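You operate a simulated robot arm through the tools that you are given. There is no shell and no other tool. Be economical: measure what you need, move in short steps, check, and stop when the job is done.

You are at the controls of a simulated two-armed robot. One attempt, no reset.

Task
Take the red board and put it on the top of the tinting bench. Turn the black dial to 0. Pick up the 0.8 mm jar from the top of the pump drum with one hand, pass it to the other hand and put it on the top of the steel stand. Put one of the lamp cartons from the top of the decanting bench on the grid of the drip tray. Take the black wedge on the top of the small stand and put it away on the top of the steel stand. Put the green board on the top of the small stand away on the top of the test bench. Put the green clip in the grey tray. Do these in any order. Set down upright: jar, lamp carton, black wedge.

It is judged by the outcome, as a careful person would: the job done as asked, and still so three seconds after it is handed in. It fails if anything else is knocked over, pushed out of place, dropped, spilled or broken.

Robot
Two 7-joint arms with fingered hands on one trunk, on a base that drives. Base frame: it is fixed to the floor where the robot stands at the start and does not move with it; the origin is under the middle of the robot, x ahead of it, y to its left, z up; the surface under the hand at the start is at about z = 88. Units: cm, rad, N and s.
The left shoulder is at the start at [7, 13.2, 116.7], the right one opposite. With the tool pointing down near the work surface each hand reaches from about 36 to 64 cm from the robot's upright axis, wherever it stands, measured 20 degrees to its own side. Places, roughly: black dial [70, -320, 90]; black wedge (11x15x12 cm) [-980, 220, 80]; green board (6x10x2 cm) [-970, 240, 80]; green clip (3x3x12 cm) [-1020, 220, 90]; grey tray (15x21x4 cm) [-1050, -10, 90]; grid of the drip tray (24x30 cm) [-272, -528, 50]; jar [-350, -550, 100]; lamp carton [-450, -525, 100]; red board (6x10x2 cm) [50, 10, 90]; top of the steel stand [80, -460, 50]; top of the test bench [60, 40, 90]; top of the tinting bench [60, 340, 80]. Payload 2.3 kg a hand.
The tool frame of a hand sits at the grasp point between the pads (the TCP): z along the fingers, y along the line on which they close. The tips reach 2.5 cm beyond it. The gripper opens to 8.8 cm. The gripper's body begins 2.9 cm behind the TCP. The gripper is a hand of 3 fingers: y runs from the thumb to the fingers, the wrist lies at [-1.3, -9.7, -16.2] in the tool frame, and closing takes about 1.5 s.
Orientation is that of the tool frame in the base frame, as [roll, pitch, yaw] about the fixed x, y, z axes, in that order (R = Rz(yaw) Ry(pitch) Rx(roll)). With the fingers straight down and the wrist toward the robot, the tool's x, y and z point along [0, 1, 0], [1, 0, 0] and [0, 0, -1] of the base frame.

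Tools
- The arms move only by the tool nudge_tool. It takes "left_rows", "right_rows" or both (then of equal length, played together; a hand with none holds still); each is a list of rows, each a list of 7 numbers: the shift along the base's x, y, z in cm, then the turn, a rotation vector about the base's x, y, z in rad, then the opening, from 0 (shut) to 1 (fully open). In form: [[tx, ty, tz, wx, wy, wz, gripper], ...]. A call has 1 to 20 rows; each row is the pose to reach, as a shift and turn from the pose commanded when the call began. Each row takes 0.2 s and may step no farther than 5 cm and 0.15 rad from the row before; otherwise, or with a gripper value out of range, the whole call is refused. Where a pose cannot be reached the arm comes as near as it can. A force on the tool above 40 N (or 10 N above the force at the start of the call, whichever is more), or a blocked arm, ends the call early, and 0.2 s more pass. Each finger travels about 10.8 cm/s and halts on what it meets, pressing with about 32 N; the grip force reading is that of the motor and also rises with nothing between the fingers. The clock runs only during rows and for 0.2 s after the last one: add rows that repeat a pose to give the fingers time. It gives the time, the measured TCP pose, the force on the tool (base axes), the opening and the grip force at its end, in the units of the frame above (readings bear some noise), with the torque about the TCP (base axes, N m) and any sound that the robot's microphone picked up, and new pictures: "pictures" is both (left out), scene, wrist or none (wrist: the cameras of the hands that moved).
- Cameras (640 x 400 px; columns grow to the right, rows downward): "scene" is now at [13.74, 1.69, 147.23]; the picture's right is [0.13, -0.99, 0.00], its down [-0.70, -0.10, -0.71] and it looks along [0.70, 0.10, -0.71] (base axes); focal length 263 px, centre (320, 200). "left" rides on the left gripper at [-5.8, -8.5, -9.9] in its tool frame; the picture's right is [-0.67, -0.35, 0.66], its down [0.69, -0.63, 0.37] and it looks along [0.29, 0.69, 0.66] (tool axes); focal length 261 px, centre (320, 200). "right" rides on the right gripper at [5.8, -8.5, -9.9] in its tool frame; the picture's right is [-0.67, 0.35, -0.66], its down [-0.69, -0.63, 0.37] and it looks along [-0.29, 0.69, 0.66] (tool axes); focal length 261 px, centre (320, 200).
- slide_trunk(by): slides the trunk up (or, below 0, down) by that many cm; the arms and the scene camera ride with it, the base frame stays. It gives what a move gives, with no picture.
- base_move(legs): drives the robot by 1 to 6 legs, each [ahead, left, turn to the left] in cm, cm and rad, along the robot's own axes; the way and the turn of a leg run together, so that a leg with both is an arc; at most 150 cm and 3.142 rad a leg. The arms and the cameras ride along, it lands a little off, and it stops where it bumps. It gives what a move gives, and a new picture of the scene camera.
- hand_shape(shape, hand): the hand has 3 fingers and takes this shape, open, in about a second: jaw (thumb against the fingers, like two jaws); tri (thumb and two fingers); tip (a fingertip pinch); poke (one finger out to press); point (the index stretched); flat (the hand flat); cup (the hand cupped); fist (a fist). The gripper value then closes the fingers along that shape, each until it touches; the sizes above hold for jaw. It gives what a move gives, with no picture.
- aim_head(pan, tilt): turns the head with the scene camera to pan (to the left, within 1.501 rad either way) and tilt (down, from -0.506 to 1.204), counted from straight ahead of the robot. It gives what a move gives, and a new picture of the scene camera.
- locate(camera, pixels): for up to 12 pixels [column, row] of the newest picture of that camera ("zoom" is the newest enlarged one), the place [x, y, z] in the base frame of the surface seen there, good to about 0.2 cm, but the place of the scene camera against the robot may be out by one fixed shift of up to 1.2 cm in any direction. The clock stands still meanwhile.
- close_up(camera, box): a new picture of the part [left, top, right, bottom] of that camera's present view, enlarged. The clock stands still meanwhile.
- finish_job(): hands the job in; it is judged then, once.

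Go step by step. Measure first, check grasps and placings, and put right what went wrong. The budget is 138 turns and 260 pictures, counting those below and the enlarged ones. Unless the task says otherwise, let go and move clear before handing in, and close with one line.

The tools are called by a JSON object that holds its "fn" and its "kwargs". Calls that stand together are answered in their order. nudge_tool: Moves the arms, as the interface text tells. Its arguments: {"type":"object","properties":{"left_rows":{"type":"array","items":{"type":"array","items":{"type":"number"}}},"right_rows":{"type":"array","items":{"type":"array","items":{"type":"number"}}},"pictures":{"type":"string","enum":["both","scene","wrist","none"]}},"required":[]} The other tools are called the same way: slide_trunk (by) slides the trunk up or down; hand_shape (shape, hand) gives the hand a shape; base_move (legs) drives the base; aim_head (pan, tilt) turns the head that bears the scene camera; locate (camera, pixels) gives the place of the surface under pixels of a picture; close_up (camera, box) takes an enlarged picture of a part of a camera's view; finish_job () hands the job in.

At the start:

```text
clock: 0.0
left_eef_pos: [37.51, 25.47, 110.93]
left_ee_rot: [-3.141, 0.0, 1.571]
left_ft_force: [0.7, 0.3, -0.1]
left_wrist_torque: [0.0, -0.01, 0.02]
left_finger_gap: 8.78
left_finger_force: 0.0
left_shape: jaw
right_eef_pos: [39.39, -8.72, 118.38]
right_ee_rot: [-3.141, 0.001, 1.57]
right_ft_force: [0.0, 0.0, -0.1]
right_wrist_torque: [-0.03, -0.03, 0.0]
right_finger_gap: 8.77
right_finger_force: 0.0
right_shape: jaw
trunk travel left (down, up): [-72.5, 11.5]
robot x, y, heading: [0.17, -0.1, -0.001]
head pan, tilt: [0.136, 0.785]
```

scene: 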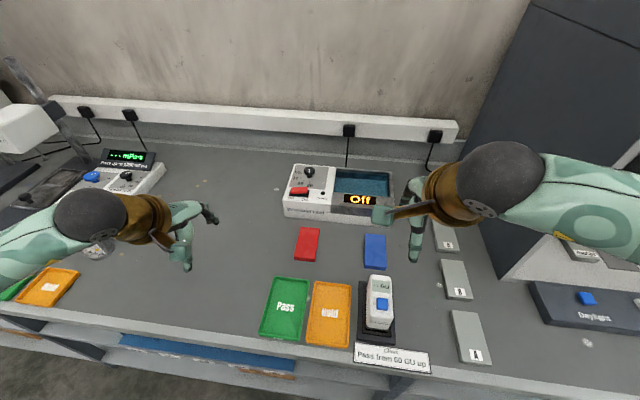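
right: 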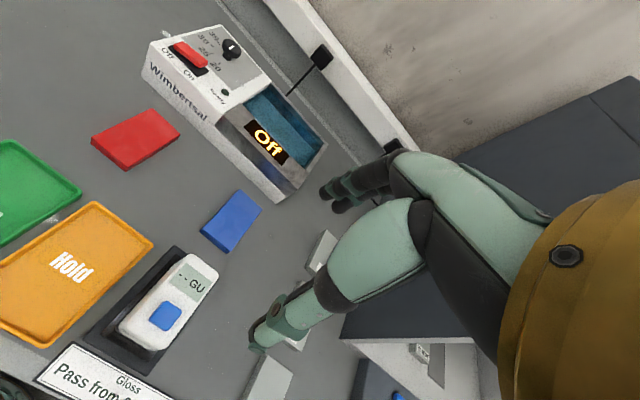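
left: 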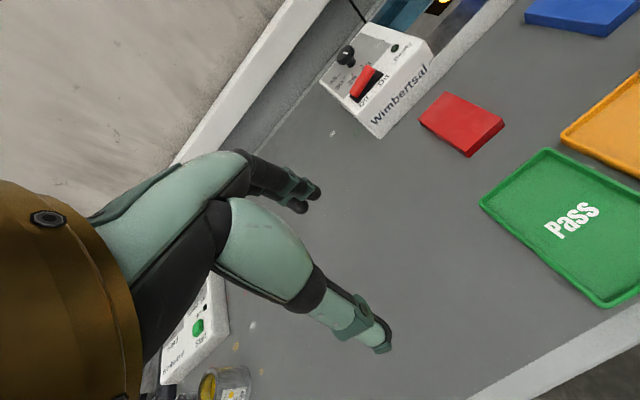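

The red board shows at about (307,244) in the scene picture, between the bath and the green tray. I'll measure it in the scene and wrist pictures.

{"fn": "locate", "kwargs": {"camera": "scene", "pixels": [[307, 244], [301, 228], [319, 231], [295, 259], [313, 261], [340, 270]]}}

{"fn": "locate", "kwargs": {"camera": "left", "pixels": [[462, 122], [444, 93], [504, 122], [421, 120], [469, 152], [400, 200]]}}

{"fn": "locate", "kwargs": {"camera": "right", "pixels": [[136, 136], [155, 110], [179, 132], [92, 138], [128, 167]]}}

```text
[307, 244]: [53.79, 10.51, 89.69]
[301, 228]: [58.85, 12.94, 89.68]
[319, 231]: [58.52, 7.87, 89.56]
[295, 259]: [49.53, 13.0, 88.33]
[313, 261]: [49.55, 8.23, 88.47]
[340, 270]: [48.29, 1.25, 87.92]
```

```text
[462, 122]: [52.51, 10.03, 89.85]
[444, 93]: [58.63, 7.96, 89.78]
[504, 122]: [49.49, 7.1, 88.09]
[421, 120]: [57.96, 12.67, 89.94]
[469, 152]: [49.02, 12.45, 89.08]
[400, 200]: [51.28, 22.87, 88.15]
```

```text
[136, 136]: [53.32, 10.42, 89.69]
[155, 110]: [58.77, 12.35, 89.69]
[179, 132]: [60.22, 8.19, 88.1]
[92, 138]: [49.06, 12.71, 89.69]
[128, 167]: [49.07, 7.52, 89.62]
```

The board is 6 cm across y (7.4–12.9), 10 cm along x, and its top is at 89.7. I'll turn the left hand to close along y and hover over it.

{"fn": "nudge_tool", "kwargs": {"left_rows": [[1.5, -1.4, -1, 0, 0, -0.145, 1], [3, -2.8, -2, 0, 0, -0.29, 1], [4.5, -4.2, -3, 0, 0, -0.435, 1], [6, -5.6, -4, 0, 0, -0.58, 1], [7.5, -7, -5, 0, 0, -0.725, 1], [9, -8.4, -6, 0, 0, -0.87, 1], [10.5, -9.8, -7, 0, 0, -1.015, 1], [12, -11.2, -8, 0, 0, -1.16, 1], [13.5, -12.6, -9, 0, 0, -1.305, 1], [15, -14, -10, 0, 0, -1.45, 1], [16.3, -15.3, -12, 0, 0, -1.571, 1], [16.3, -15.3, -14, 0, 0, -1.571, 1]]}}

```text
clock: 2.6
left_eef_pos: [33.3, 7.05, 108.53]
left_ee_rot: [-3.117, -0.052, 0.373]
left_ft_force: [0.1, 0.1, 0.0]
left_wrist_torque: [0.02, 0.02, 0.01]
left_finger_gap: 8.79
left_finger_force: 0.1
left_shape: jaw
left hand out of reach, approached as far as the arm can: row 5, 6, 7, 8, 9, 10, 11, 12
right_eef_pos: [39.32, -8.85, 118.25]
right_ee_rot: [-3.142, 0.001, 1.569]
right_ft_force: [-0.4, 0.0, 0.0]
right_wrist_torque: [0.02, 0.02, 0.02]
right_finger_gap: 8.76
right_finger_force: 0.1
right_shape: jaw
trunk travel left (down, up): [-72.5, 11.5]
robot x, y, heading: [-0.2, 0.3, 0.005]
head pan, tilt: [0.136, 0.785]
```

scene: 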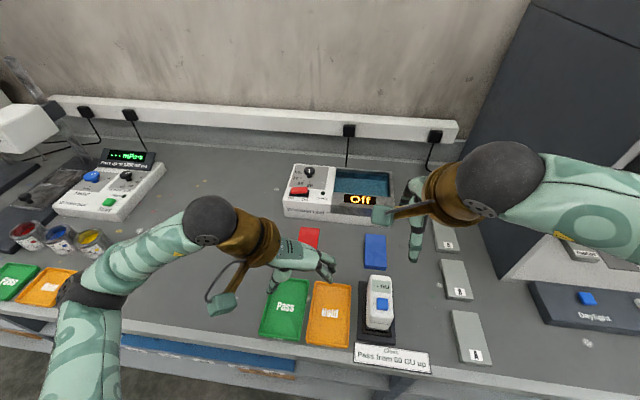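
left: 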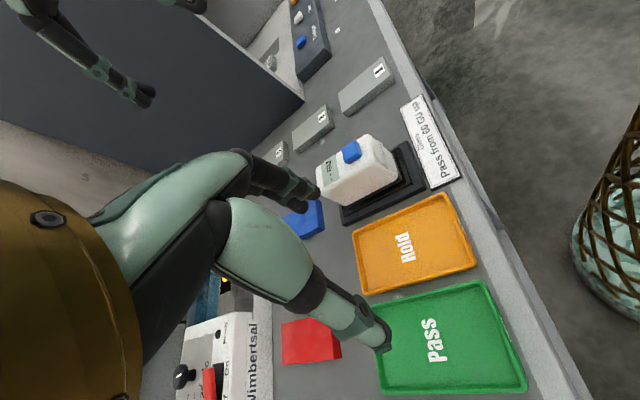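

The left arm stalls with the wrist fully sideways. I'll stand farther left and turn right, so that the needed yaw is easier for the arm.

{"fn": "base_move", "kwargs": {"legs": [[4, 40, 0], [0, 0, -0.8]]}}

```text
clock: 7.2
left_eef_pos: [31.89, 20.25, 108.51]
left_ee_rot: [-3.115, -0.054, -0.448]
left_ft_force: [0.6, -0.1, -0.2]
left_wrist_torque: [0.03, 0.02, -0.01]
left_finger_gap: 8.8
left_finger_force: 0.0
left_shape: jaw
right_eef_pos: [24.53, 5.16, 118.2]
right_ee_rot: [-3.14, 0.001, 0.748]
right_ft_force: [-0.3, 0.1, 0.4]
right_wrist_torque: [-0.03, 0.0, 0.01]
right_finger_gap: 8.76
right_finger_force: 0.0
right_shape: jaw
trunk travel left (down, up): [-72.5, 11.5]
robot x, y, heading: [4.21, 39.83, -0.82]
head pan, tilt: [0.136, 0.785]
```

scene: 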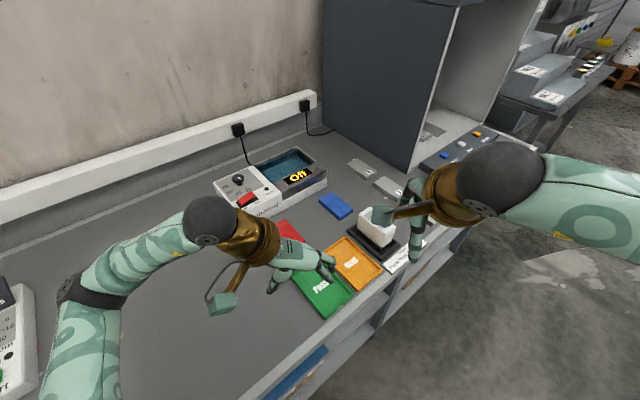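

The robot now stands at (4.2, 39.8) heading −0.82. I'll bring the left hand over the board with tool yaw 0.

{"fn": "nudge_tool", "kwargs": {"left_rows": [[3.5, -1.7, -1, 0, 0.01, 0.07, 1], [7, -3.4, -2, 0, 0.02, 0.15, 1], [10.5, -5.1, -4, 0, 0.03, 0.23, 1], [14, -6.8, -6, 0, 0.04, 0.31, 1], [17.5, -8.4, -8, 0, 0.05, 0.39, 1], [21.8, -10.1, -9.5, 0, 0.06, 0.448, 1], [21.8, -10.1, -11, 0, 0.06, 0.448, 1]]}}

```text
clock: 8.8
left_eef_pos: [43.04, 18.85, 101.27]
left_ee_rot: [3.134, -0.001, -0.035]
left_ft_force: [-0.3, 0.0, -0.4]
left_wrist_torque: [-0.01, -0.03, 0.01]
left_finger_gap: 8.8
left_finger_force: 0.0
left_shape: jaw
left hand out of reach, approached as far as the arm can: row 1, 2, 3, 4, 5, 6, 7
right_eef_pos: [24.46, 5.38, 118.41]
right_ee_rot: [3.14, 0.002, 0.75]
right_ft_force: [-0.1, -0.3, 0.7]
right_wrist_torque: [0.01, -0.03, 0.0]
right_finger_gap: 8.74
right_finger_force: 0.0
right_shape: jaw
trunk travel left (down, up): [-72.5, 11.5]
robot x, y, heading: [3.94, 39.82, -0.82]
head pan, tilt: [0.136, 0.785]
```

scene: 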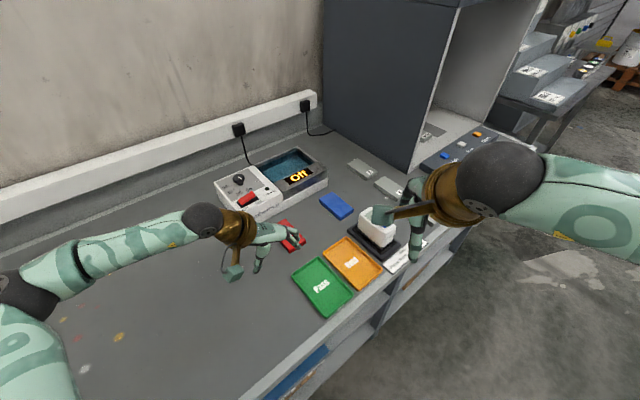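
left: 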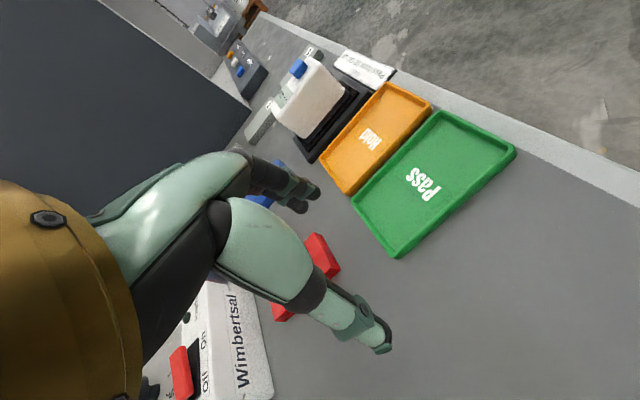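

The arm moved in the right direction but lagged; I'll continue from here to see whether the pose is really limited.

{"fn": "nudge_tool", "kwargs": {"left_rows": [[2, -1.6, 0, 0, 0, 0.01, 1], [4, -3.2, -1, 0, 0, 0.02, 1], [6, -4.8, -2, 0, 0, 0.035, 1], [8, -6.6, -3, 0, 0, 0.035, 1], [10.7, -8.7, -4, 0, 0, 0.035, 1], [10.7, -8.7, -4, 0, 0, 0.035, 1]], "pictures": "wrist"}}

```text
clock: 10.2
left_eef_pos: [46.42, 12.64, 97.34]
left_ee_rot: [3.131, 0.027, 0.088]
left_ft_force: [0.2, -0.1, 0.5]
left_wrist_torque: [0.03, -0.02, 0.01]
left_finger_gap: 8.79
left_finger_force: 0.0
left_shape: jaw
left hand out of reach, approached as far as the arm can: row 1, 2, 3, 4, 5, 6
right_eef_pos: [24.39, 5.11, 118.2]
right_ee_rot: [-3.14, 0.001, 0.75]
right_ft_force: [1.0, -0.5, 0.0]
right_wrist_torque: [-0.01, 0.0, -0.01]
right_finger_gap: 8.76
right_finger_force: 0.1
right_shape: jaw
trunk travel left (down, up): [-72.5, 11.5]
robot x, y, heading: [3.95, 39.93, -0.822]
head pan, tilt: [0.136, 0.785]
```

left: 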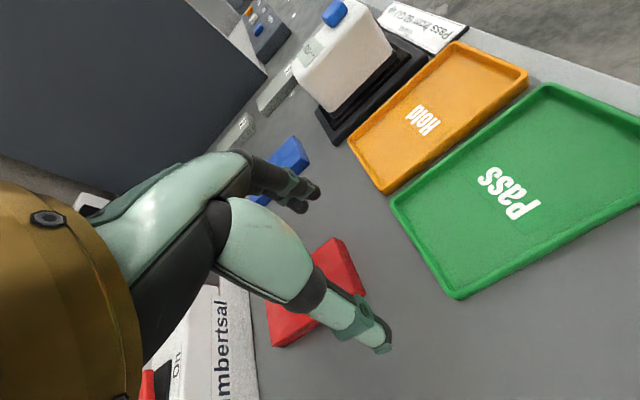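

The arm still stops 8 cm short of the board, so it is joint-limited. I'll drive the base by that difference instead.

{"fn": "base_move", "kwargs": {"legs": [[6.9, 3.7, 0]]}}

```text
clock: 11.5
left_eef_pos: [54.19, 10.29, 97.13]
left_ee_rot: [3.134, 0.03, 0.095]
left_ft_force: [0.4, 0.4, 0.0]
left_wrist_torque: [0.02, 0.02, -0.02]
left_finger_gap: 8.76
left_finger_force: 0.1
left_shape: jaw
right_eef_pos: [32.53, 2.49, 118.09]
right_ee_rot: [-3.139, 0.001, 0.755]
right_ft_force: [0.6, 0.1, -0.7]
right_wrist_torque: [0.03, -0.01, 0.01]
right_finger_gap: 8.76
right_finger_force: 0.0
right_shape: jaw
trunk travel left (down, up): [-72.5, 11.5]
robot x, y, heading: [11.6, 37.23, -0.812]
head pan, tilt: [0.136, 0.785]
stopped in leg 1: the robot was blocked; the commanded pose is now the measured one
```

scene: 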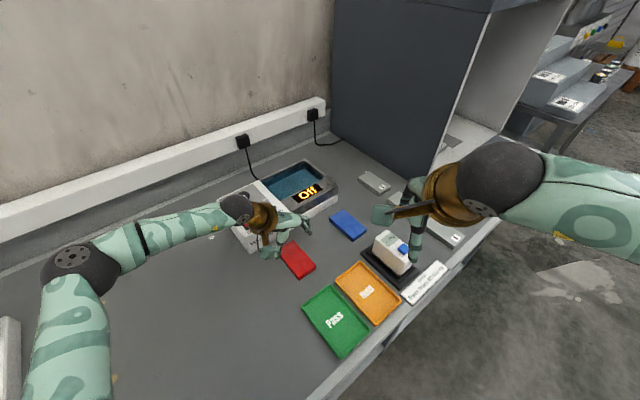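

The hand is now at (54.2, 10.3), right over the board, and the base touched the bench. I'll check the wrist view before lowering.

{"fn": "close_up", "kwargs": {"camera": "left", "box": [0, 0, 640, 400]}}

{"fn": "close_up", "kwargs": {"camera": "scene", "box": [200, 150, 360, 290]}}

```text
1.00 times, centred on (320, 200) of left (not enlarged: the box is as wide or as high as the picture)
```

zoom: 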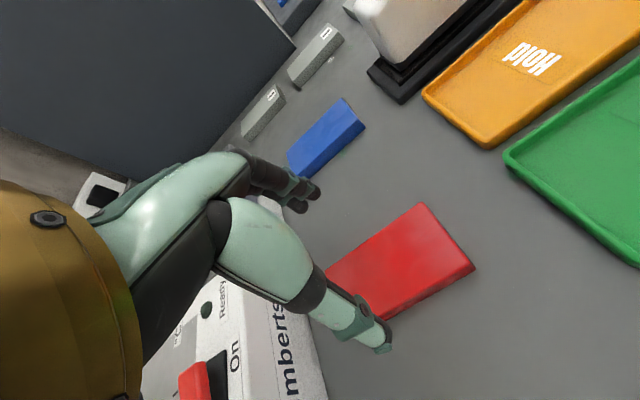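

```text
2.86 times, centred on (280, 220) of scene
```

zoom: 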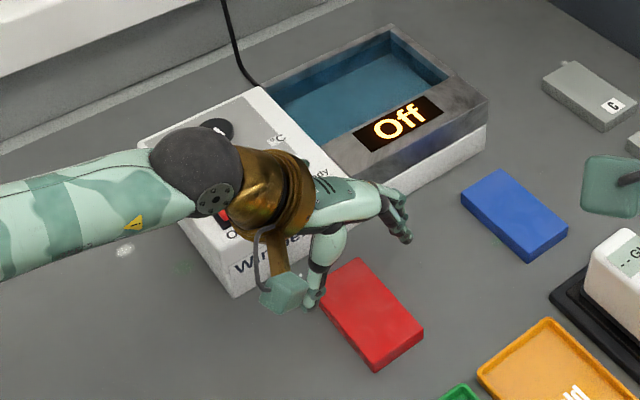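

The fingers look to be beyond the board's far edge, near the heater box. I'll measure the board and fingers with the wrist camera.

{"fn": "locate", "kwargs": {"camera": "left", "pixels": [[420, 203], [475, 268], [330, 272], [380, 318], [384, 345], [318, 192], [290, 205], [270, 320]]}}

{"fn": "locate", "kwargs": {"camera": "zoom", "pixels": [[322, 298], [360, 262], [422, 330], [375, 370], [405, 238], [310, 300], [235, 285], [270, 200]]}}

```text
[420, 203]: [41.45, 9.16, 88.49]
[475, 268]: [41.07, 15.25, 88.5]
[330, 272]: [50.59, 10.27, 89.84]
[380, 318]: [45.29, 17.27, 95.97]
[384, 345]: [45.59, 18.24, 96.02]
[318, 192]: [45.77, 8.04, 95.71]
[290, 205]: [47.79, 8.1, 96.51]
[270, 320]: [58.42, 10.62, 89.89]
```

```text
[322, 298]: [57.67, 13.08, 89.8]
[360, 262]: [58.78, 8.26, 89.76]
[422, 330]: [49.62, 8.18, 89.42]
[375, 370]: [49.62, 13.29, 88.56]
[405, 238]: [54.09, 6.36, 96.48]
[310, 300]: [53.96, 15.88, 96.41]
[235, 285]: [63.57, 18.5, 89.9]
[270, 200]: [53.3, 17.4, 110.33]
```

By the scene camera the thumb is at (54.0, 15.9) and the finger at (54.1, 6.4), straddling the board, so it was only parallax. I'll lower by the trunk.

{"fn": "slide_trunk", "kwargs": {"by": -6.3}}

{"fn": "nudge_tool", "kwargs": {"left_rows": [[0, 0, 0, 0, 0, 0, 0.8], [0, 0, 0, 0, 0, 0, 0.6], [0, 0, 0, 0, 0, 0, 0.4], [0, 0, 0, 0, 0, 0, 0.3], [0, 0, 0, 0, 0, 0, 0.3], [0, 0, 0, 0, 0, 0, 0.3], [0, 0, 0, 0, 0, 0, 0.2], [0, 0, 0, 0, 0, 0, 0.2]], "pictures": "both"}}

```text
clock: 12.5
left_eef_pos: [53.95, 10.25, 91.03]
left_ee_rot: [3.133, 0.026, 0.095]
left_ft_force: [0.1, 1.0, -0.3]
left_wrist_torque: [0.03, -0.04, 0.0]
left_finger_gap: 8.79
left_finger_force: 0.0
left_shape: jaw
right_eef_pos: [32.08, 2.64, 111.91]
right_ee_rot: [-3.141, 0.0, 0.755]
right_ft_force: [0.3, 0.5, 0.1]
right_wrist_torque: [-0.02, 0.01, 0.0]
right_finger_gap: 8.77
right_finger_force: 0.0
right_shape: jaw
trunk travel left (down, up): [-66.2, 17.8]
robot x, y, heading: [11.44, 37.04, -0.815]
head pan, tilt: [0.136, 0.785]
```

```text
clock: 14.3
left_eef_pos: [54.01, 10.32, 91.09]
left_ee_rot: [3.133, 0.027, 0.096]
left_ft_force: [-0.1, -0.1, -0.6]
left_wrist_torque: [-0.01, 0.02, 0.05]
left_finger_gap: 4.86
left_finger_force: 31.6
left_shape: jaw
right_eef_pos: [32.17, 2.7, 111.94]
right_ee_rot: [3.141, 0.001, 0.754]
right_ft_force: [-0.1, -0.4, 0.0]
right_wrist_torque: [0.0, -0.01, 0.01]
right_finger_gap: 8.75
right_finger_force: 0.1
right_shape: jaw
trunk travel left (down, up): [-66.2, 17.8]
robot x, y, heading: [11.6, 36.77, -0.81]
head pan, tilt: [0.136, 0.785]
```

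scene: 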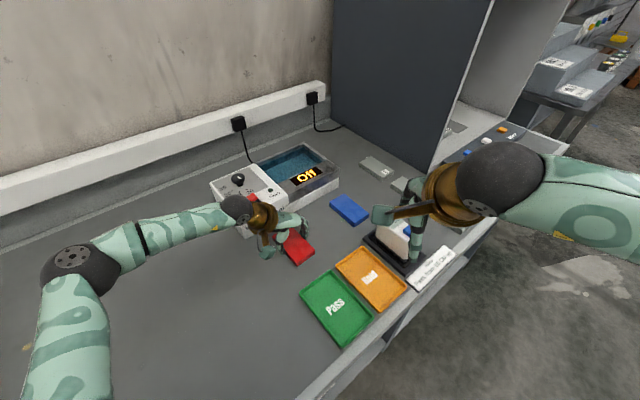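
left: 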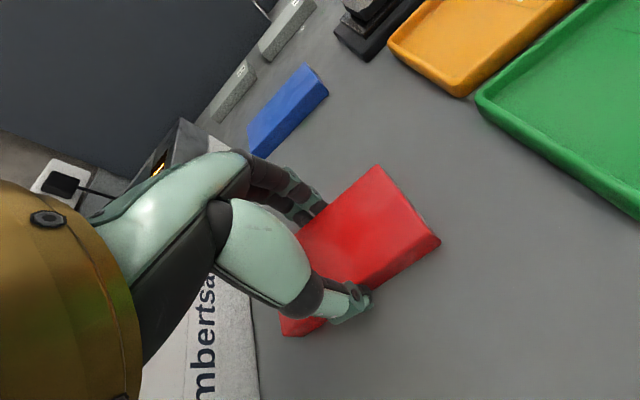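

The gap stopped at 4.9 cm with 32 N, and the board's red face is between the pads. I'll lift it with the trunk, then back straight away from the bench and look.

{"fn": "slide_trunk", "kwargs": {"by": 12}}

{"fn": "base_move", "kwargs": {"legs": [[-42.7, -44.9, 0], [0, 0, 1.6]]}}

{"fn": "aim_head", "kwargs": {"pan": 0.75, "tilt": 0.35}}

```text
clock: 15.8
left_eef_pos: [54.04, 10.27, 103.16]
left_ee_rot: [3.131, 0.026, 0.094]
left_ft_force: [-0.3, -0.3, -0.9]
left_wrist_torque: [0.02, -0.02, -0.01]
left_finger_gap: 4.9
left_finger_force: 32.0
left_shape: jaw
right_eef_pos: [32.09, 2.63, 123.94]
right_ee_rot: [3.14, -0.001, 0.755]
right_ft_force: [-0.7, -0.6, -0.3]
right_wrist_torque: [0.0, -0.04, 0.02]
right_finger_gap: 8.75
right_finger_force: 0.2
right_shape: jaw
trunk travel left (down, up): [-78.2, 5.8]
robot x, y, heading: [11.69, 37.57, -0.818]
head pan, tilt: [0.136, 0.785]
```

```text
clock: 23.1
left_eef_pos: [-23.36, 79.66, 103.09]
left_ee_rot: [3.131, 0.027, 1.701]
left_ft_force: [-0.4, -0.2, -0.9]
left_wrist_torque: [0.01, 0.03, -0.02]
left_finger_gap: 4.87
left_finger_force: 31.9
left_shape: jaw
right_eef_pos: [-15.0, 58.17, 123.92]
right_ee_rot: [-3.141, 0.0, 2.363]
right_ft_force: [-0.3, 0.0, 0.6]
right_wrist_torque: [-0.01, -0.01, -0.02]
right_finger_gap: 8.75
right_finger_force: 0.0
right_shape: jaw
trunk travel left (down, up): [-78.2, 5.8]
robot x, y, heading: [-49.16, 36.16, 0.796]
head pan, tilt: [0.136, 0.785]
```

scene: 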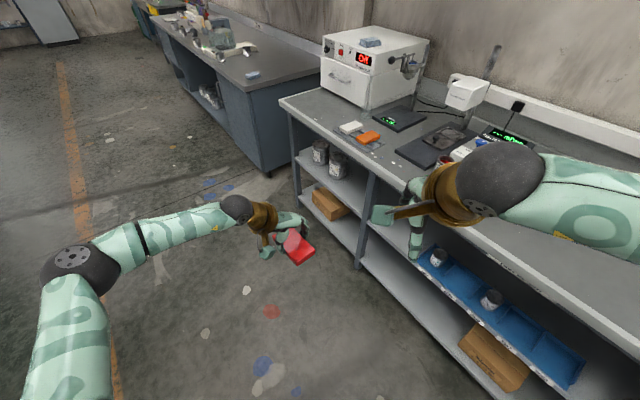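

```text
clock: 24.1
left_eef_pos: [-23.51, 79.81, 103.09]
left_ee_rot: [3.131, 0.027, 1.702]
left_ft_force: [-0.1, -0.2, -1.0]
left_wrist_torque: [0.0, -0.01, -0.02]
left_finger_gap: 4.84
left_finger_force: 31.7
left_shape: jaw
right_eef_pos: [-15.08, 58.22, 124.15]
right_ee_rot: [3.141, 0.001, 2.361]
right_ft_force: [1.0, 0.0, 0.0]
right_wrist_torque: [0.01, 0.0, 0.03]
right_finger_gap: 8.77
right_finger_force: 0.0
right_shape: jaw
trunk travel left (down, up): [-78.2, 5.8]
robot x, y, heading: [-49.28, 36.01, 0.792]
head pan, tilt: [0.75, 0.351]
```

scene: 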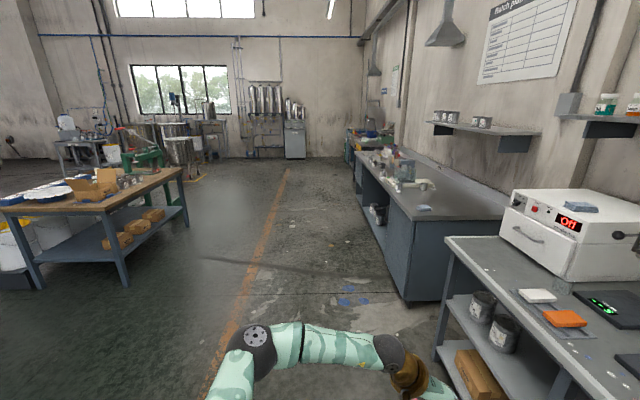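

The tinting bench is the dark one, with its near end at about (405,218)–(500,215). I'll measure its top.

{"fn": "locate", "kwargs": {"camera": "scene", "pixels": [[408, 217], [495, 215], [424, 207], [440, 205], [395, 195], [372, 168], [405, 185], [420, 195], [440, 240]]}}

{"fn": "close_up", "kwargs": {"camera": "scene", "box": [340, 130, 520, 243]}}

```text
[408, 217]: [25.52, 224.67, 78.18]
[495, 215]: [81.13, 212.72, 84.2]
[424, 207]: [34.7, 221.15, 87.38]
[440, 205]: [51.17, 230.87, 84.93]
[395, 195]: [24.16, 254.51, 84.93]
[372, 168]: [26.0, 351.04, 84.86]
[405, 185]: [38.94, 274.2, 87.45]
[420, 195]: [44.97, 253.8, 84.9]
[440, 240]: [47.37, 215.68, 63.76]
```

```text
3.54 times, centred on (430, 186) of scene
```

zoom: 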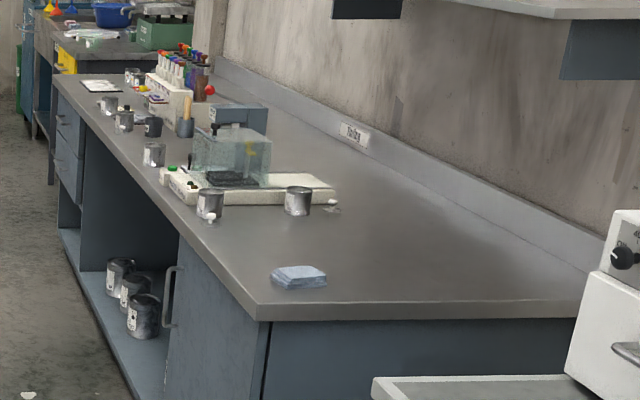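

The bench top is at z 84.9 with a clear patch near (44, 242), between the sponge (35,221) and the cans (39,274). I'll drive there facing the bench.

{"fn": "base_move", "kwargs": {"legs": [[0, 0, -0.792], [0, 97, 0], [0, 96.6, 0], [40, 0, 0]]}}

{"fn": "aim_head", "kwargs": {"pan": 0.15, "tilt": 0.8}}

```text
clock: 37.9
left_eef_pos: [44.57, 236.59, 103.21]
left_ee_rot: [3.13, 0.027, 0.864]
left_ft_force: [0.3, 0.2, -0.3]
left_wrist_torque: [0.03, 0.01, 0.0]
left_finger_gap: 4.84
left_finger_force: 32.4
left_shape: jaw
right_eef_pos: [34.03, 215.9, 124.04]
right_ee_rot: [3.14, 0.001, 1.524]
right_ft_force: [-0.7, -0.5, 0.1]
right_wrist_torque: [0.0, -0.01, 0.0]
right_finger_gap: 8.76
right_finger_force: 0.1
right_shape: jaw
trunk travel left (down, up): [-78.2, 5.8]
robot x, y, heading: [-5.22, 226.43, -0.048]
head pan, tilt: [0.75, 0.351]
```

scene: 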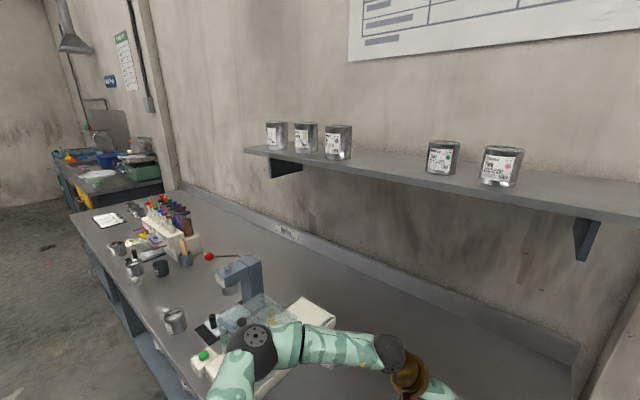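

```text
clock: 38.9
left_eef_pos: [44.64, 236.63, 103.07]
left_ee_rot: [3.131, 0.026, 0.865]
left_ft_force: [-0.4, 0.5, -0.7]
left_wrist_torque: [0.01, 0.01, 0.0]
left_finger_gap: 4.85
left_finger_force: 32.1
left_shape: jaw
right_eef_pos: [34.3, 215.89, 123.95]
right_ee_rot: [3.14, 0.001, 1.524]
right_ft_force: [-0.7, 0.6, 0.4]
right_wrist_torque: [0.02, -0.01, 0.03]
right_finger_gap: 8.77
right_finger_force: 0.0
right_shape: jaw
trunk travel left (down, up): [-78.2, 5.8]
robot x, y, heading: [-5.19, 226.37, -0.051]
head pan, tilt: [0.15, 0.799]
```

scene: 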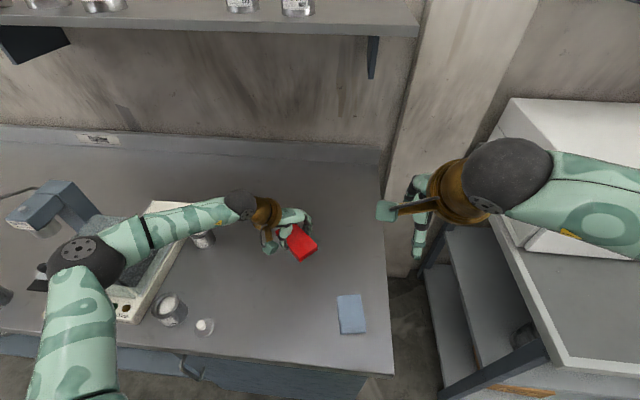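

The board hangs over clear bench, but the left elbow at (80,255) sits near the stirrer device. I'll measure the heights before lowering.

{"fn": "locate", "kwargs": {"camera": "scene", "pixels": [[80, 245], [80, 300], [140, 235], [60, 205], [120, 265], [200, 240], [170, 305], [300, 245], [310, 290], [350, 310], [190, 215]]}}

{"fn": "close_up", "kwargs": {"camera": "scene", "box": [0, 150, 360, 375]}}

```text
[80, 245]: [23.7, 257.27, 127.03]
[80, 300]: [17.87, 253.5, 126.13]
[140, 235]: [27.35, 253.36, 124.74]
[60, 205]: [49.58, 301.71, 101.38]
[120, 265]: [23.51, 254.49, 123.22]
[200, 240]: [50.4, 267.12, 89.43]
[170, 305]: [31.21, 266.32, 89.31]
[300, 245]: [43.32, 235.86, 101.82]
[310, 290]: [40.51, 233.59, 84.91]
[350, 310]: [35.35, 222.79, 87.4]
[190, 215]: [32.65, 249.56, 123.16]
```

```text
1.78 times, centred on (180, 262) of scene
```

zoom: 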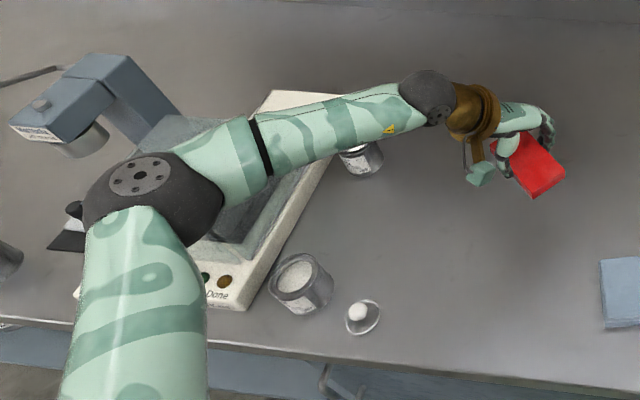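

The elbow is at z≈125, well above the cans (89), so lowering about 15 cm is safe. The board bottom is 3.05 cm below the TCP, so I'll lower 14.9.

{"fn": "slide_trunk", "kwargs": {"by": -14.9}}

{"fn": "close_up", "kwargs": {"camera": "left", "box": [0, 0, 640, 400]}}

```text
clock: 40.6
left_eef_pos: [44.71, 236.63, 88.19]
left_ee_rot: [3.13, 0.027, 0.863]
left_ft_force: [-0.5, -1.3, 0.3]
left_wrist_torque: [0.0, 0.01, 0.01]
left_finger_gap: 4.82
left_finger_force: 32.5
left_shape: jaw
right_eef_pos: [34.17, 215.86, 109.07]
right_ee_rot: [3.141, 0.001, 1.523]
right_ft_force: [-0.2, -0.8, -0.5]
right_wrist_torque: [0.03, -0.03, -0.02]
right_finger_gap: 8.79
right_finger_force: 0.0
right_shape: jaw
trunk travel left (down, up): [-63.3, 20.7]
robot x, y, heading: [-4.52, 226.05, -0.049]
head pan, tilt: [0.15, 0.799]
```

```text
1.00 times, centred on (320, 200) of left (not enlarged: the box is as wide or as high as the picture)
```

zoom: 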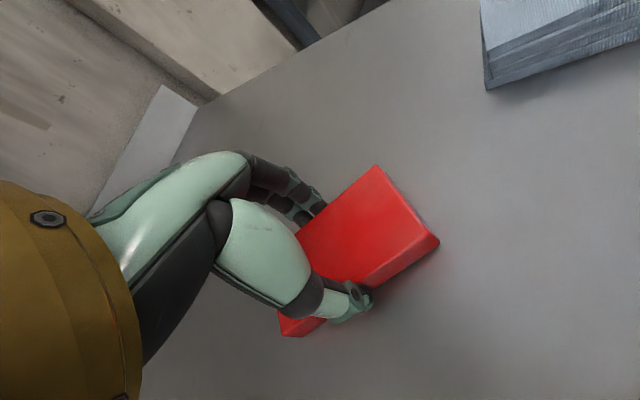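

The board is within about 0.2 cm of the bench. I'll open and rise.

{"fn": "nudge_tool", "kwargs": {"left_rows": [[0, 0, 0, 0, 0, 0, 0.6], [0, 0, 0, 0, 0, 0, 0.8], [0, 0, 0, 0, 0, 0, 1], [0, 0, 0, 0, 0, 0, 1], [0, 0, 0, 0, 0, 0, 1]], "pictures": "none"}}

{"fn": "slide_trunk", "kwargs": {"by": 18}}

{"fn": "base_move", "kwargs": {"legs": [[-55, 0, 0]]}}

```text
clock: 41.8
left_eef_pos: [44.69, 236.63, 88.1]
left_ee_rot: [3.131, 0.027, 0.863]
left_ft_force: [0.0, 0.7, 0.2]
left_wrist_torque: [-0.02, 0.0, 0.03]
left_finger_gap: 8.74
left_finger_force: 0.1
left_shape: jaw
right_eef_pos: [34.31, 216.01, 109.07]
right_ee_rot: [-3.14, 0.0, 1.523]
right_ft_force: [0.1, -0.5, 0.3]
right_wrist_torque: [0.02, 0.05, -0.01]
right_finger_gap: 8.73
right_finger_force: 0.0
right_shape: jaw
trunk travel left (down, up): [-63.3, 20.7]
robot x, y, heading: [-4.96, 226.46, -0.045]
head pan, tilt: [0.15, 0.799]
```

```text
clock: 43.8
left_eef_pos: [44.67, 236.61, 106.21]
left_ee_rot: [3.131, 0.027, 0.863]
left_ft_force: [-0.8, 0.0, -0.4]
left_wrist_torque: [0.0, -0.02, 0.0]
left_finger_gap: 8.75
left_finger_force: 0.0
left_shape: jaw
right_eef_pos: [34.12, 215.94, 127.11]
right_ee_rot: [3.141, 0.0, 1.523]
right_ft_force: [-0.8, 0.5, 0.1]
right_wrist_torque: [-0.01, 0.03, -0.01]
right_finger_gap: 8.77
right_finger_force: 0.1
right_shape: jaw
trunk travel left (down, up): [-81.3, 2.7]
robot x, y, heading: [-4.71, 226.24, -0.047]
head pan, tilt: [0.15, 0.799]
```

```text
clock: 47.0
left_eef_pos: [-9.56, 239.31, 106.15]
left_ee_rot: [3.132, 0.027, 0.869]
left_ft_force: [0.9, 0.5, 0.1]
left_wrist_torque: [0.01, 0.01, 0.02]
left_finger_gap: 8.78
left_finger_force: 0.1
left_shape: jaw
right_eef_pos: [-19.67, 218.6, 127.05]
right_ee_rot: [-3.141, 0.001, 1.532]
right_ft_force: [-0.8, -0.2, 0.0]
right_wrist_torque: [-0.01, 0.0, 0.01]
right_finger_gap: 8.74
right_finger_force: 0.0
right_shape: jaw
trunk travel left (down, up): [-81.3, 2.7]
robot x, y, heading: [-59.07, 228.91, -0.041]
head pan, tilt: [0.15, 0.799]
```

scene: 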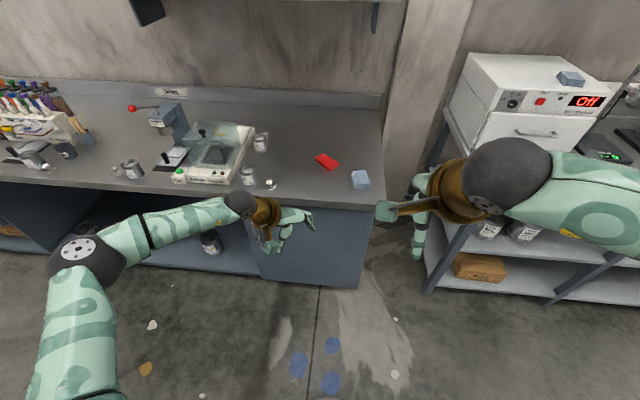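

The red board lies flat on the tinting bench. Next is the far area near (−980, 220), so I'll turn around and look down the room.

{"fn": "base_move", "kwargs": {"legs": [[0, 0, 3.14]]}}

{"fn": "aim_head", "kwargs": {"pan": 0, "tilt": 0.2}}

```text
clock: 54.8
left_eef_pos: [-107.67, 216.0, 106.18]
left_ee_rot: [3.132, 0.028, -2.222]
left_ft_force: [0.5, -0.6, -1.3]
left_wrist_torque: [0.0, -0.02, 0.0]
left_finger_gap: 8.76
left_finger_force: 0.0
left_shape: jaw
right_eef_pos: [-98.45, 237.26, 127.09]
right_ee_rot: [-3.141, 0.0, -1.562]
right_ft_force: [0.2, 0.3, 0.5]
right_wrist_torque: [0.05, 0.01, -0.03]
right_finger_gap: 8.76
right_finger_force: 0.0
right_shape: jaw
trunk travel left (down, up): [-81.3, 2.7]
robot x, y, heading: [-59.04, 229.37, -3.134]
head pan, tilt: [0.15, 0.799]
```

scene: 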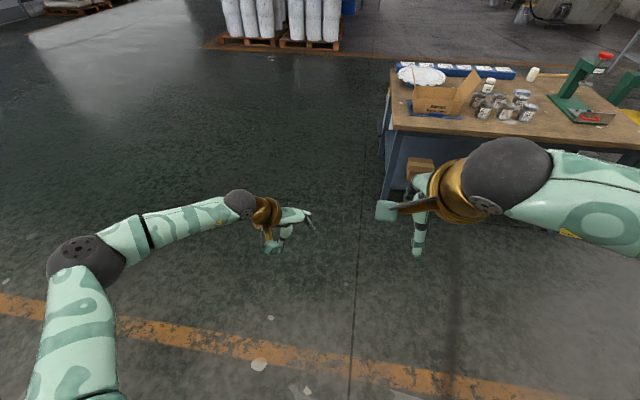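

```text
clock: 55.8
left_eef_pos: [-107.77, 216.01, 106.19]
left_ee_rot: [3.132, 0.027, -2.223]
left_ft_force: [-0.3, 0.1, -0.3]
left_wrist_torque: [-0.03, 0.01, 0.02]
left_finger_gap: 8.79
left_finger_force: 0.0
left_shape: jaw
right_eef_pos: [-98.37, 237.27, 127.14]
right_ee_rot: [3.141, 0.001, -1.563]
right_ft_force: [-0.1, 0.9, -0.5]
right_wrist_torque: [-0.01, -0.02, 0.0]
right_finger_gap: 8.8
right_finger_force: 0.0
right_shape: jaw
trunk travel left (down, up): [-81.3, 2.7]
robot x, y, heading: [-58.94, 228.46, -3.131]
head pan, tilt: [0.0, 0.201]
```

scene: 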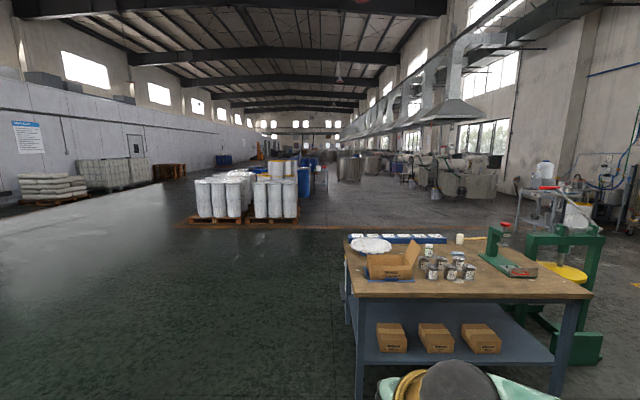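

A packing table and pallets of drums lie ahead. I'll measure where they are and what can be seen farther off.

{"fn": "locate", "kwargs": {"camera": "scene", "pixels": [[348, 293], [215, 210], [275, 212], [190, 222], [298, 222], [303, 190], [350, 180], [435, 190], [165, 175], [180, 200], [330, 185], [310, 170]]}}

{"fn": "close_up", "kwargs": {"camera": "scene", "box": [170, 130, 490, 260]}}

```text
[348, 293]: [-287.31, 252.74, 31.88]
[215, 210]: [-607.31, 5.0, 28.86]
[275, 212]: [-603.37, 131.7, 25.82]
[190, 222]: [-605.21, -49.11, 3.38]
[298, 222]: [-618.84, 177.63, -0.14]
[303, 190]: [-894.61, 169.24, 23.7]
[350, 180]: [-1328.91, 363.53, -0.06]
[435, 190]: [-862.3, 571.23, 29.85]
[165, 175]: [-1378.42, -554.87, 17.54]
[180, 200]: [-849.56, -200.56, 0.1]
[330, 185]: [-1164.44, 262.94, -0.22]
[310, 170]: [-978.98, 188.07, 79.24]
```

```text
2.00 times, centred on (330, 195) of scene
```

zoom: 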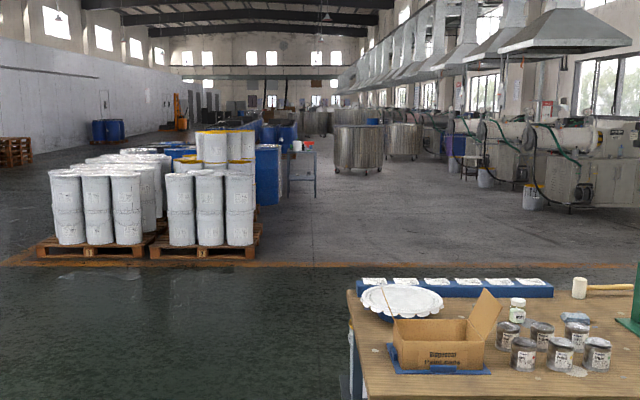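

There's a small stand beyond the drums at about (−980, 190–240). I'll drive in a dogleg between the packing table (y>250) and the drum pallets (y<180).

{"fn": "base_move", "kwargs": {"legs": [[40, 55, 0], [150, 0, 0], [70, 0, 0], [120, -70, 0], [150, -10, 0], [150, 0, 0]]}}

```text
refused: leg 5 is longer than a leg can be; nothing moved
```

{"fn": "base_move", "kwargs": {"legs": [[40, 55, 0], [150, 0, 0], [70, 0, 0], [120, -70, 0], [145, -10, 0], [150, 0, 0]]}}

```text
clock: 90.1
left_eef_pos: [-778.29, 218.36, 106.31]
left_ee_rot: [3.131, 0.025, -2.172]
left_ft_force: [-0.2, -0.5, 0.4]
left_wrist_torque: [0.0, -0.01, 0.02]
left_finger_gap: 8.74
left_finger_force: 0.0
left_shape: jaw
right_eef_pos: [-770.14, 239.99, 127.03]
right_ee_rot: [-3.141, 0.0, -1.512]
right_ft_force: [-0.5, 0.3, -0.1]
right_wrist_torque: [0.0, -0.02, -0.01]
right_finger_gap: 8.75
right_finger_force: 0.1
right_shape: jaw
trunk travel left (down, up): [-81.3, 2.7]
robot x, y, heading: [-730.71, 233.59, -3.087]
head pan, tilt: [0.0, 0.201]
```

scene: 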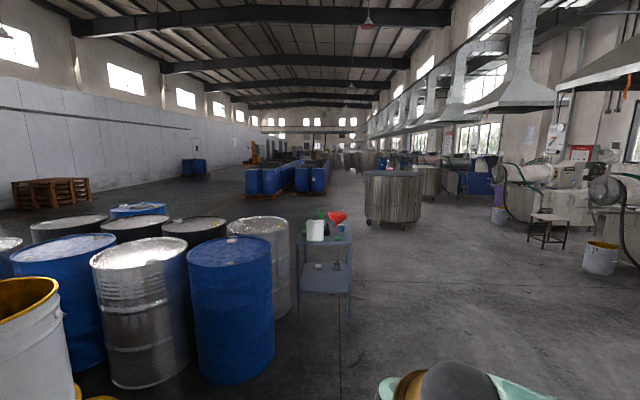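

The small stand is at (325,235), with drums beside it on the left. I'll zoom in and measure.

{"fn": "close_up", "kwargs": {"camera": "scene", "box": [240, 190, 400, 290]}}

{"fn": "locate", "kwargs": {"camera": "scene", "pixels": [[315, 230], [337, 216], [337, 238], [298, 246], [352, 246], [272, 270], [280, 225], [232, 245], [325, 280], [365, 215]]}}

```text
4.00 times, centred on (320, 240) of scene
```

zoom: 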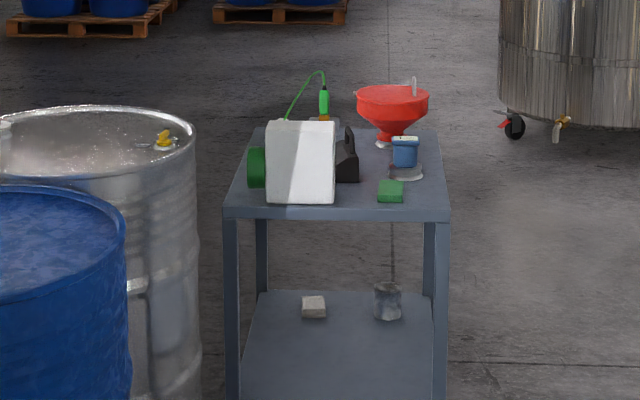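

```text
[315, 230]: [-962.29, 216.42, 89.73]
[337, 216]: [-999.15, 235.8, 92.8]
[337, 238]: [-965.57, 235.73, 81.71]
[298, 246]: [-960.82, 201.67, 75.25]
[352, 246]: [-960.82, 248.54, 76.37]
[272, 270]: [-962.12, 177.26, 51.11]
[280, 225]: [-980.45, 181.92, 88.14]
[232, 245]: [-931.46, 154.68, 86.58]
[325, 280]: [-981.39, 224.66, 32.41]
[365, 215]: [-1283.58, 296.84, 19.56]
```

The stand spans x −961…−1025, y 202…249, with its top at about z 80. The wedge is behind the white box, so I'll approach from the free +y side, facing −y.

{"fn": "base_move", "kwargs": {"legs": [[40, -99.8, 0], [125, 0, 0], [84, 0, 0], [0, 0, 1.517]]}}

{"fn": "aim_head", "kwargs": {"pan": 0, "tilt": 0.65}}

```text
clock: 109.1
left_eef_pos: [-968.74, 274.42, 106.28]
left_ee_rot: [3.132, 0.027, -0.691]
left_ft_force: [0.0, -0.5, -0.2]
left_wrist_torque: [0.03, 0.02, 0.0]
left_finger_gap: 8.77
left_finger_force: 0.1
left_shape: jaw
right_eef_pos: [-989.71, 284.5, 127.05]
right_ee_rot: [-3.141, -0.001, -0.031]
right_ft_force: [0.6, 0.2, -0.2]
right_wrist_torque: [-0.02, -0.03, 0.02]
right_finger_gap: 8.77
right_finger_force: 0.0
right_shape: jaw
trunk travel left (down, up): [-81.3, 2.7]
robot x, y, heading: [-979.79, 323.61, -1.604]
head pan, tilt: [0.0, 0.201]
```

scene: 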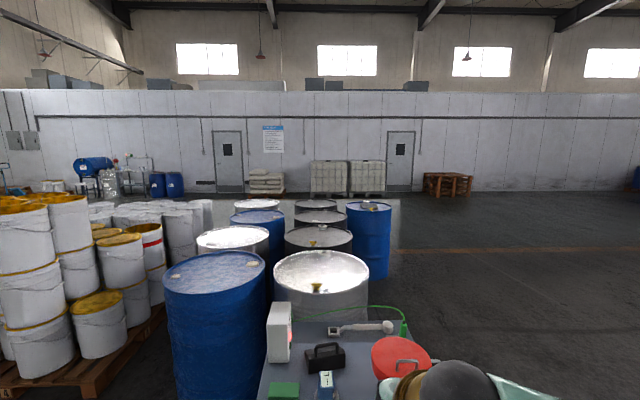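

```text
clock: 110.0
left_eef_pos: [-968.81, 274.24, 106.18]
left_ee_rot: [3.131, 0.026, -0.691]
left_ft_force: [0.0, -0.9, -0.2]
left_wrist_torque: [-0.01, -0.01, 0.01]
left_finger_gap: 8.79
left_finger_force: 0.0
left_shape: jaw
right_eef_pos: [-989.79, 284.48, 126.95]
right_ee_rot: [-3.141, 0.0, -0.032]
right_ft_force: [0.9, 0.6, 0.4]
right_wrist_torque: [0.0, -0.02, -0.03]
right_finger_gap: 8.76
right_finger_force: 0.0
right_shape: jaw
trunk travel left (down, up): [-81.3, 2.7]
robot x, y, heading: [-979.54, 323.89, -1.601]
head pan, tilt: [0.0, 0.649]
```

scene: 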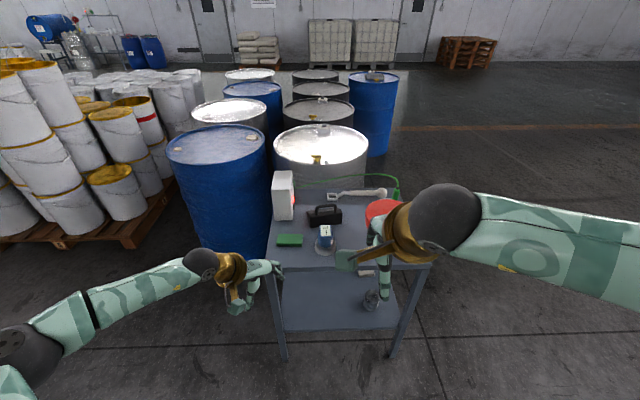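

Now the stand's top is visible: green board at (290,240), black wedge at (324,215), green cable and clip near (395,190). I'll zoom.

{"fn": "close_up", "kwargs": {"camera": "scene", "box": [256, 160, 416, 260]}}

```text
4.00 times, centred on (336, 210) of scene
```

zoom: 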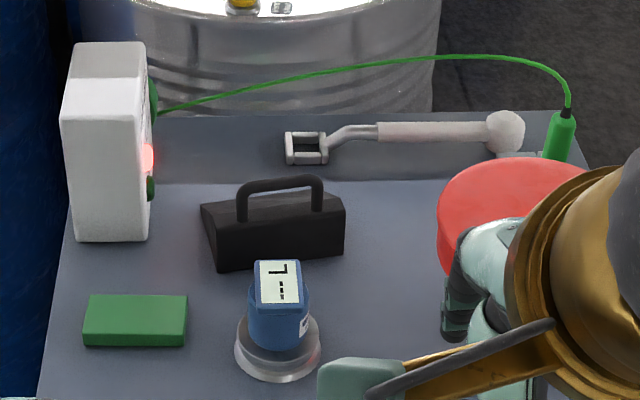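

The wedge has a loop handle on top, and the clip's cable runs to the white box. I'll measure the features.

{"fn": "locate", "kwargs": {"camera": "zoom", "pixels": [[92, 295], [188, 296], [83, 345], [185, 345], [243, 195], [320, 195], [281, 180], [201, 205], [345, 200], [218, 270], [345, 255], [60, 320]]}}

{"fn": "locate", "kwargs": {"camera": "zoom", "pixels": [[562, 120], [568, 105], [555, 155], [505, 130], [470, 175], [280, 280], [278, 350], [105, 50], [105, 230], [430, 65], [330, 235], [232, 250]]}}

```text
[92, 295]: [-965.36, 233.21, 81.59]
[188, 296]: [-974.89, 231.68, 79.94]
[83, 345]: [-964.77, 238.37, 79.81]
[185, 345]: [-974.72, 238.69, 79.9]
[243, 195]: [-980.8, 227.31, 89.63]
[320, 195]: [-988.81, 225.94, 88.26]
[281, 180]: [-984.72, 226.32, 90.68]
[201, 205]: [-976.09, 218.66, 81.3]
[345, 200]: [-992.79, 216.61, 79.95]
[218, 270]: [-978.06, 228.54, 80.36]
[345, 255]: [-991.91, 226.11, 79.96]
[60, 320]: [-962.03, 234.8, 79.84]
```

```text
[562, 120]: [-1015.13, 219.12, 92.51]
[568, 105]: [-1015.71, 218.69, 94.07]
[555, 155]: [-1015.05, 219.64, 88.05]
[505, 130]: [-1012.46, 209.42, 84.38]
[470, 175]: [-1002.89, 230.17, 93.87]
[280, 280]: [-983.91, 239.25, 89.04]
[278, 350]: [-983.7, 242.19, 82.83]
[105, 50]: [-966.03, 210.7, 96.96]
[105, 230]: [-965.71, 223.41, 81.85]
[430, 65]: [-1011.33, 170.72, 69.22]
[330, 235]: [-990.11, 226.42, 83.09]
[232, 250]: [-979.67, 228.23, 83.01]
```

The green board is at (−970, 235.4), 6 cm across y, which suits the hand's default orientation. I'll turn the left hand to default (world yaw 0) and then drive in.

{"fn": "nudge_tool", "kwargs": {"left_rows": [[1.5, -1, 0, 0, 0, 0.138, 1], [3, -2, 0, 0, 0, 0.276, 1], [4.5, -3, 0, 0, 0, 0.414, 1], [6, -4, 0, 0, 0, 0.552, 1], [7.3, -5.1, 0, 0, 0, 0.69, 1], [7.3, -5.1, 0, 0, 0, 0.69, 1]], "pictures": "none"}}

{"fn": "base_move", "kwargs": {"legs": [[33.9, -7.5, 0.03]]}}

{"fn": "close_up", "kwargs": {"camera": "left", "box": [0, 0, 640, 400]}}

```text
clock: 111.4
left_eef_pos: [-961.58, 269.21, 106.16]
left_ee_rot: [3.131, 0.027, 0.001]
left_ft_force: [-1.2, -0.8, 0.1]
left_wrist_torque: [0.05, 0.03, -0.04]
left_finger_gap: 8.78
left_finger_force: 0.1
left_shape: jaw
right_eef_pos: [-989.68, 284.52, 127.0]
right_ee_rot: [-3.14, 0.0, -0.032]
right_ft_force: [-0.4, -0.3, -0.1]
right_wrist_torque: [-0.02, -0.02, 0.01]
right_finger_gap: 8.78
right_finger_force: 0.0
right_shape: jaw
trunk travel left (down, up): [-81.3, 2.7]
robot x, y, heading: [-979.56, 323.7, -1.597]
head pan, tilt: [0.0, 0.649]
```

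```text
clock: 113.6
left_eef_pos: [-968.27, 236.9, 106.3]
left_ee_rot: [3.129, 0.028, 0.026]
left_ft_force: [0.0, -0.5, -0.1]
left_wrist_torque: [-0.03, 0.01, 0.02]
left_finger_gap: 8.75
left_finger_force: 0.1
left_shape: jaw
right_eef_pos: [-996.55, 251.18, 127.14]
right_ee_rot: [3.139, 0.001, -0.004]
right_ft_force: [0.6, -0.9, -0.5]
right_wrist_torque: [0.03, 0.0, 0.02]
right_finger_gap: 8.73
right_finger_force: 0.0
right_shape: jaw
trunk travel left (down, up): [-81.3, 2.7]
robot x, y, heading: [-987.8, 290.47, -1.577]
head pan, tilt: [0.0, 0.649]
```

scene: 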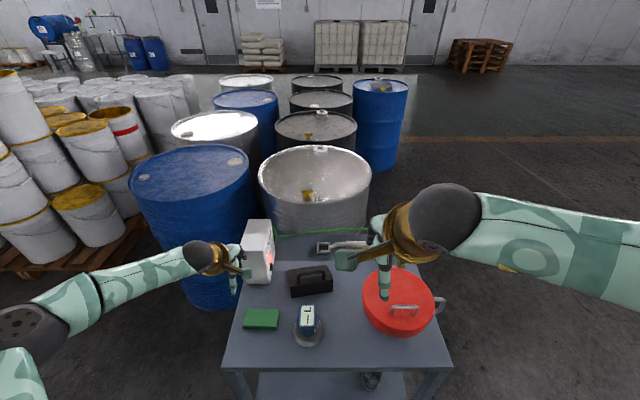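

```text
1.00 times, centred on (320, 200) of left (not enlarged: the box is as wide or as high as the picture)
```

zoom: 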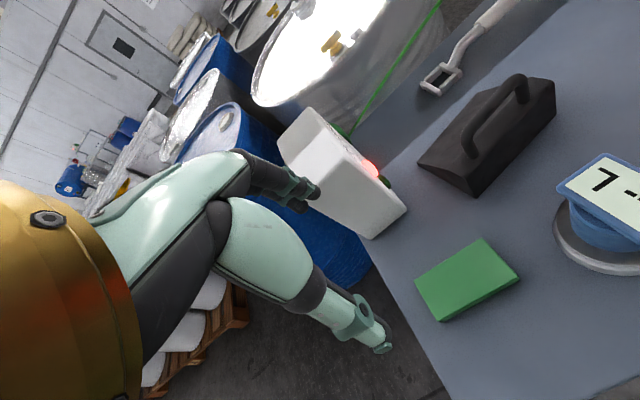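

The wrist view shows the board, wedge and handle clearly. I'll measure them with this camera, since it has no scene shift.

{"fn": "locate", "kwargs": {"camera": "zoom", "pixels": [[483, 240], [519, 276], [416, 283], [445, 319], [465, 278], [405, 208], [370, 238], [340, 180], [520, 75], [470, 150], [440, 165], [490, 110]]}}

{"fn": "locate", "kwargs": {"camera": "zoom", "pixels": [[330, 125], [405, 205], [556, 100], [527, 75], [418, 163], [475, 195], [480, 118], [522, 95], [520, 90]]}}

```text
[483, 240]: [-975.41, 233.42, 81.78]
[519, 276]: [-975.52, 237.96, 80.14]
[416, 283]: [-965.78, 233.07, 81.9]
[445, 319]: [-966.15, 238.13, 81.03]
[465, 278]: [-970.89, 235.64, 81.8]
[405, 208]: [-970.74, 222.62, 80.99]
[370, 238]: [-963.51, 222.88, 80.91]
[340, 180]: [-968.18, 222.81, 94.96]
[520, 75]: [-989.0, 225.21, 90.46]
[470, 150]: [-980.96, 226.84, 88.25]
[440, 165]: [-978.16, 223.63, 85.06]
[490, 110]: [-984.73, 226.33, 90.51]
```

```text
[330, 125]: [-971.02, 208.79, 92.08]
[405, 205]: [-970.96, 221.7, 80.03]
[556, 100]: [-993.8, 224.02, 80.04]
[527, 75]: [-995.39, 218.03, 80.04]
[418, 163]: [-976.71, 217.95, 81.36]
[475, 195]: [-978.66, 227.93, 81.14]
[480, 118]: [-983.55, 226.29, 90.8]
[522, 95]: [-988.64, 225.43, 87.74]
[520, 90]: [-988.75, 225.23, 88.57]
```

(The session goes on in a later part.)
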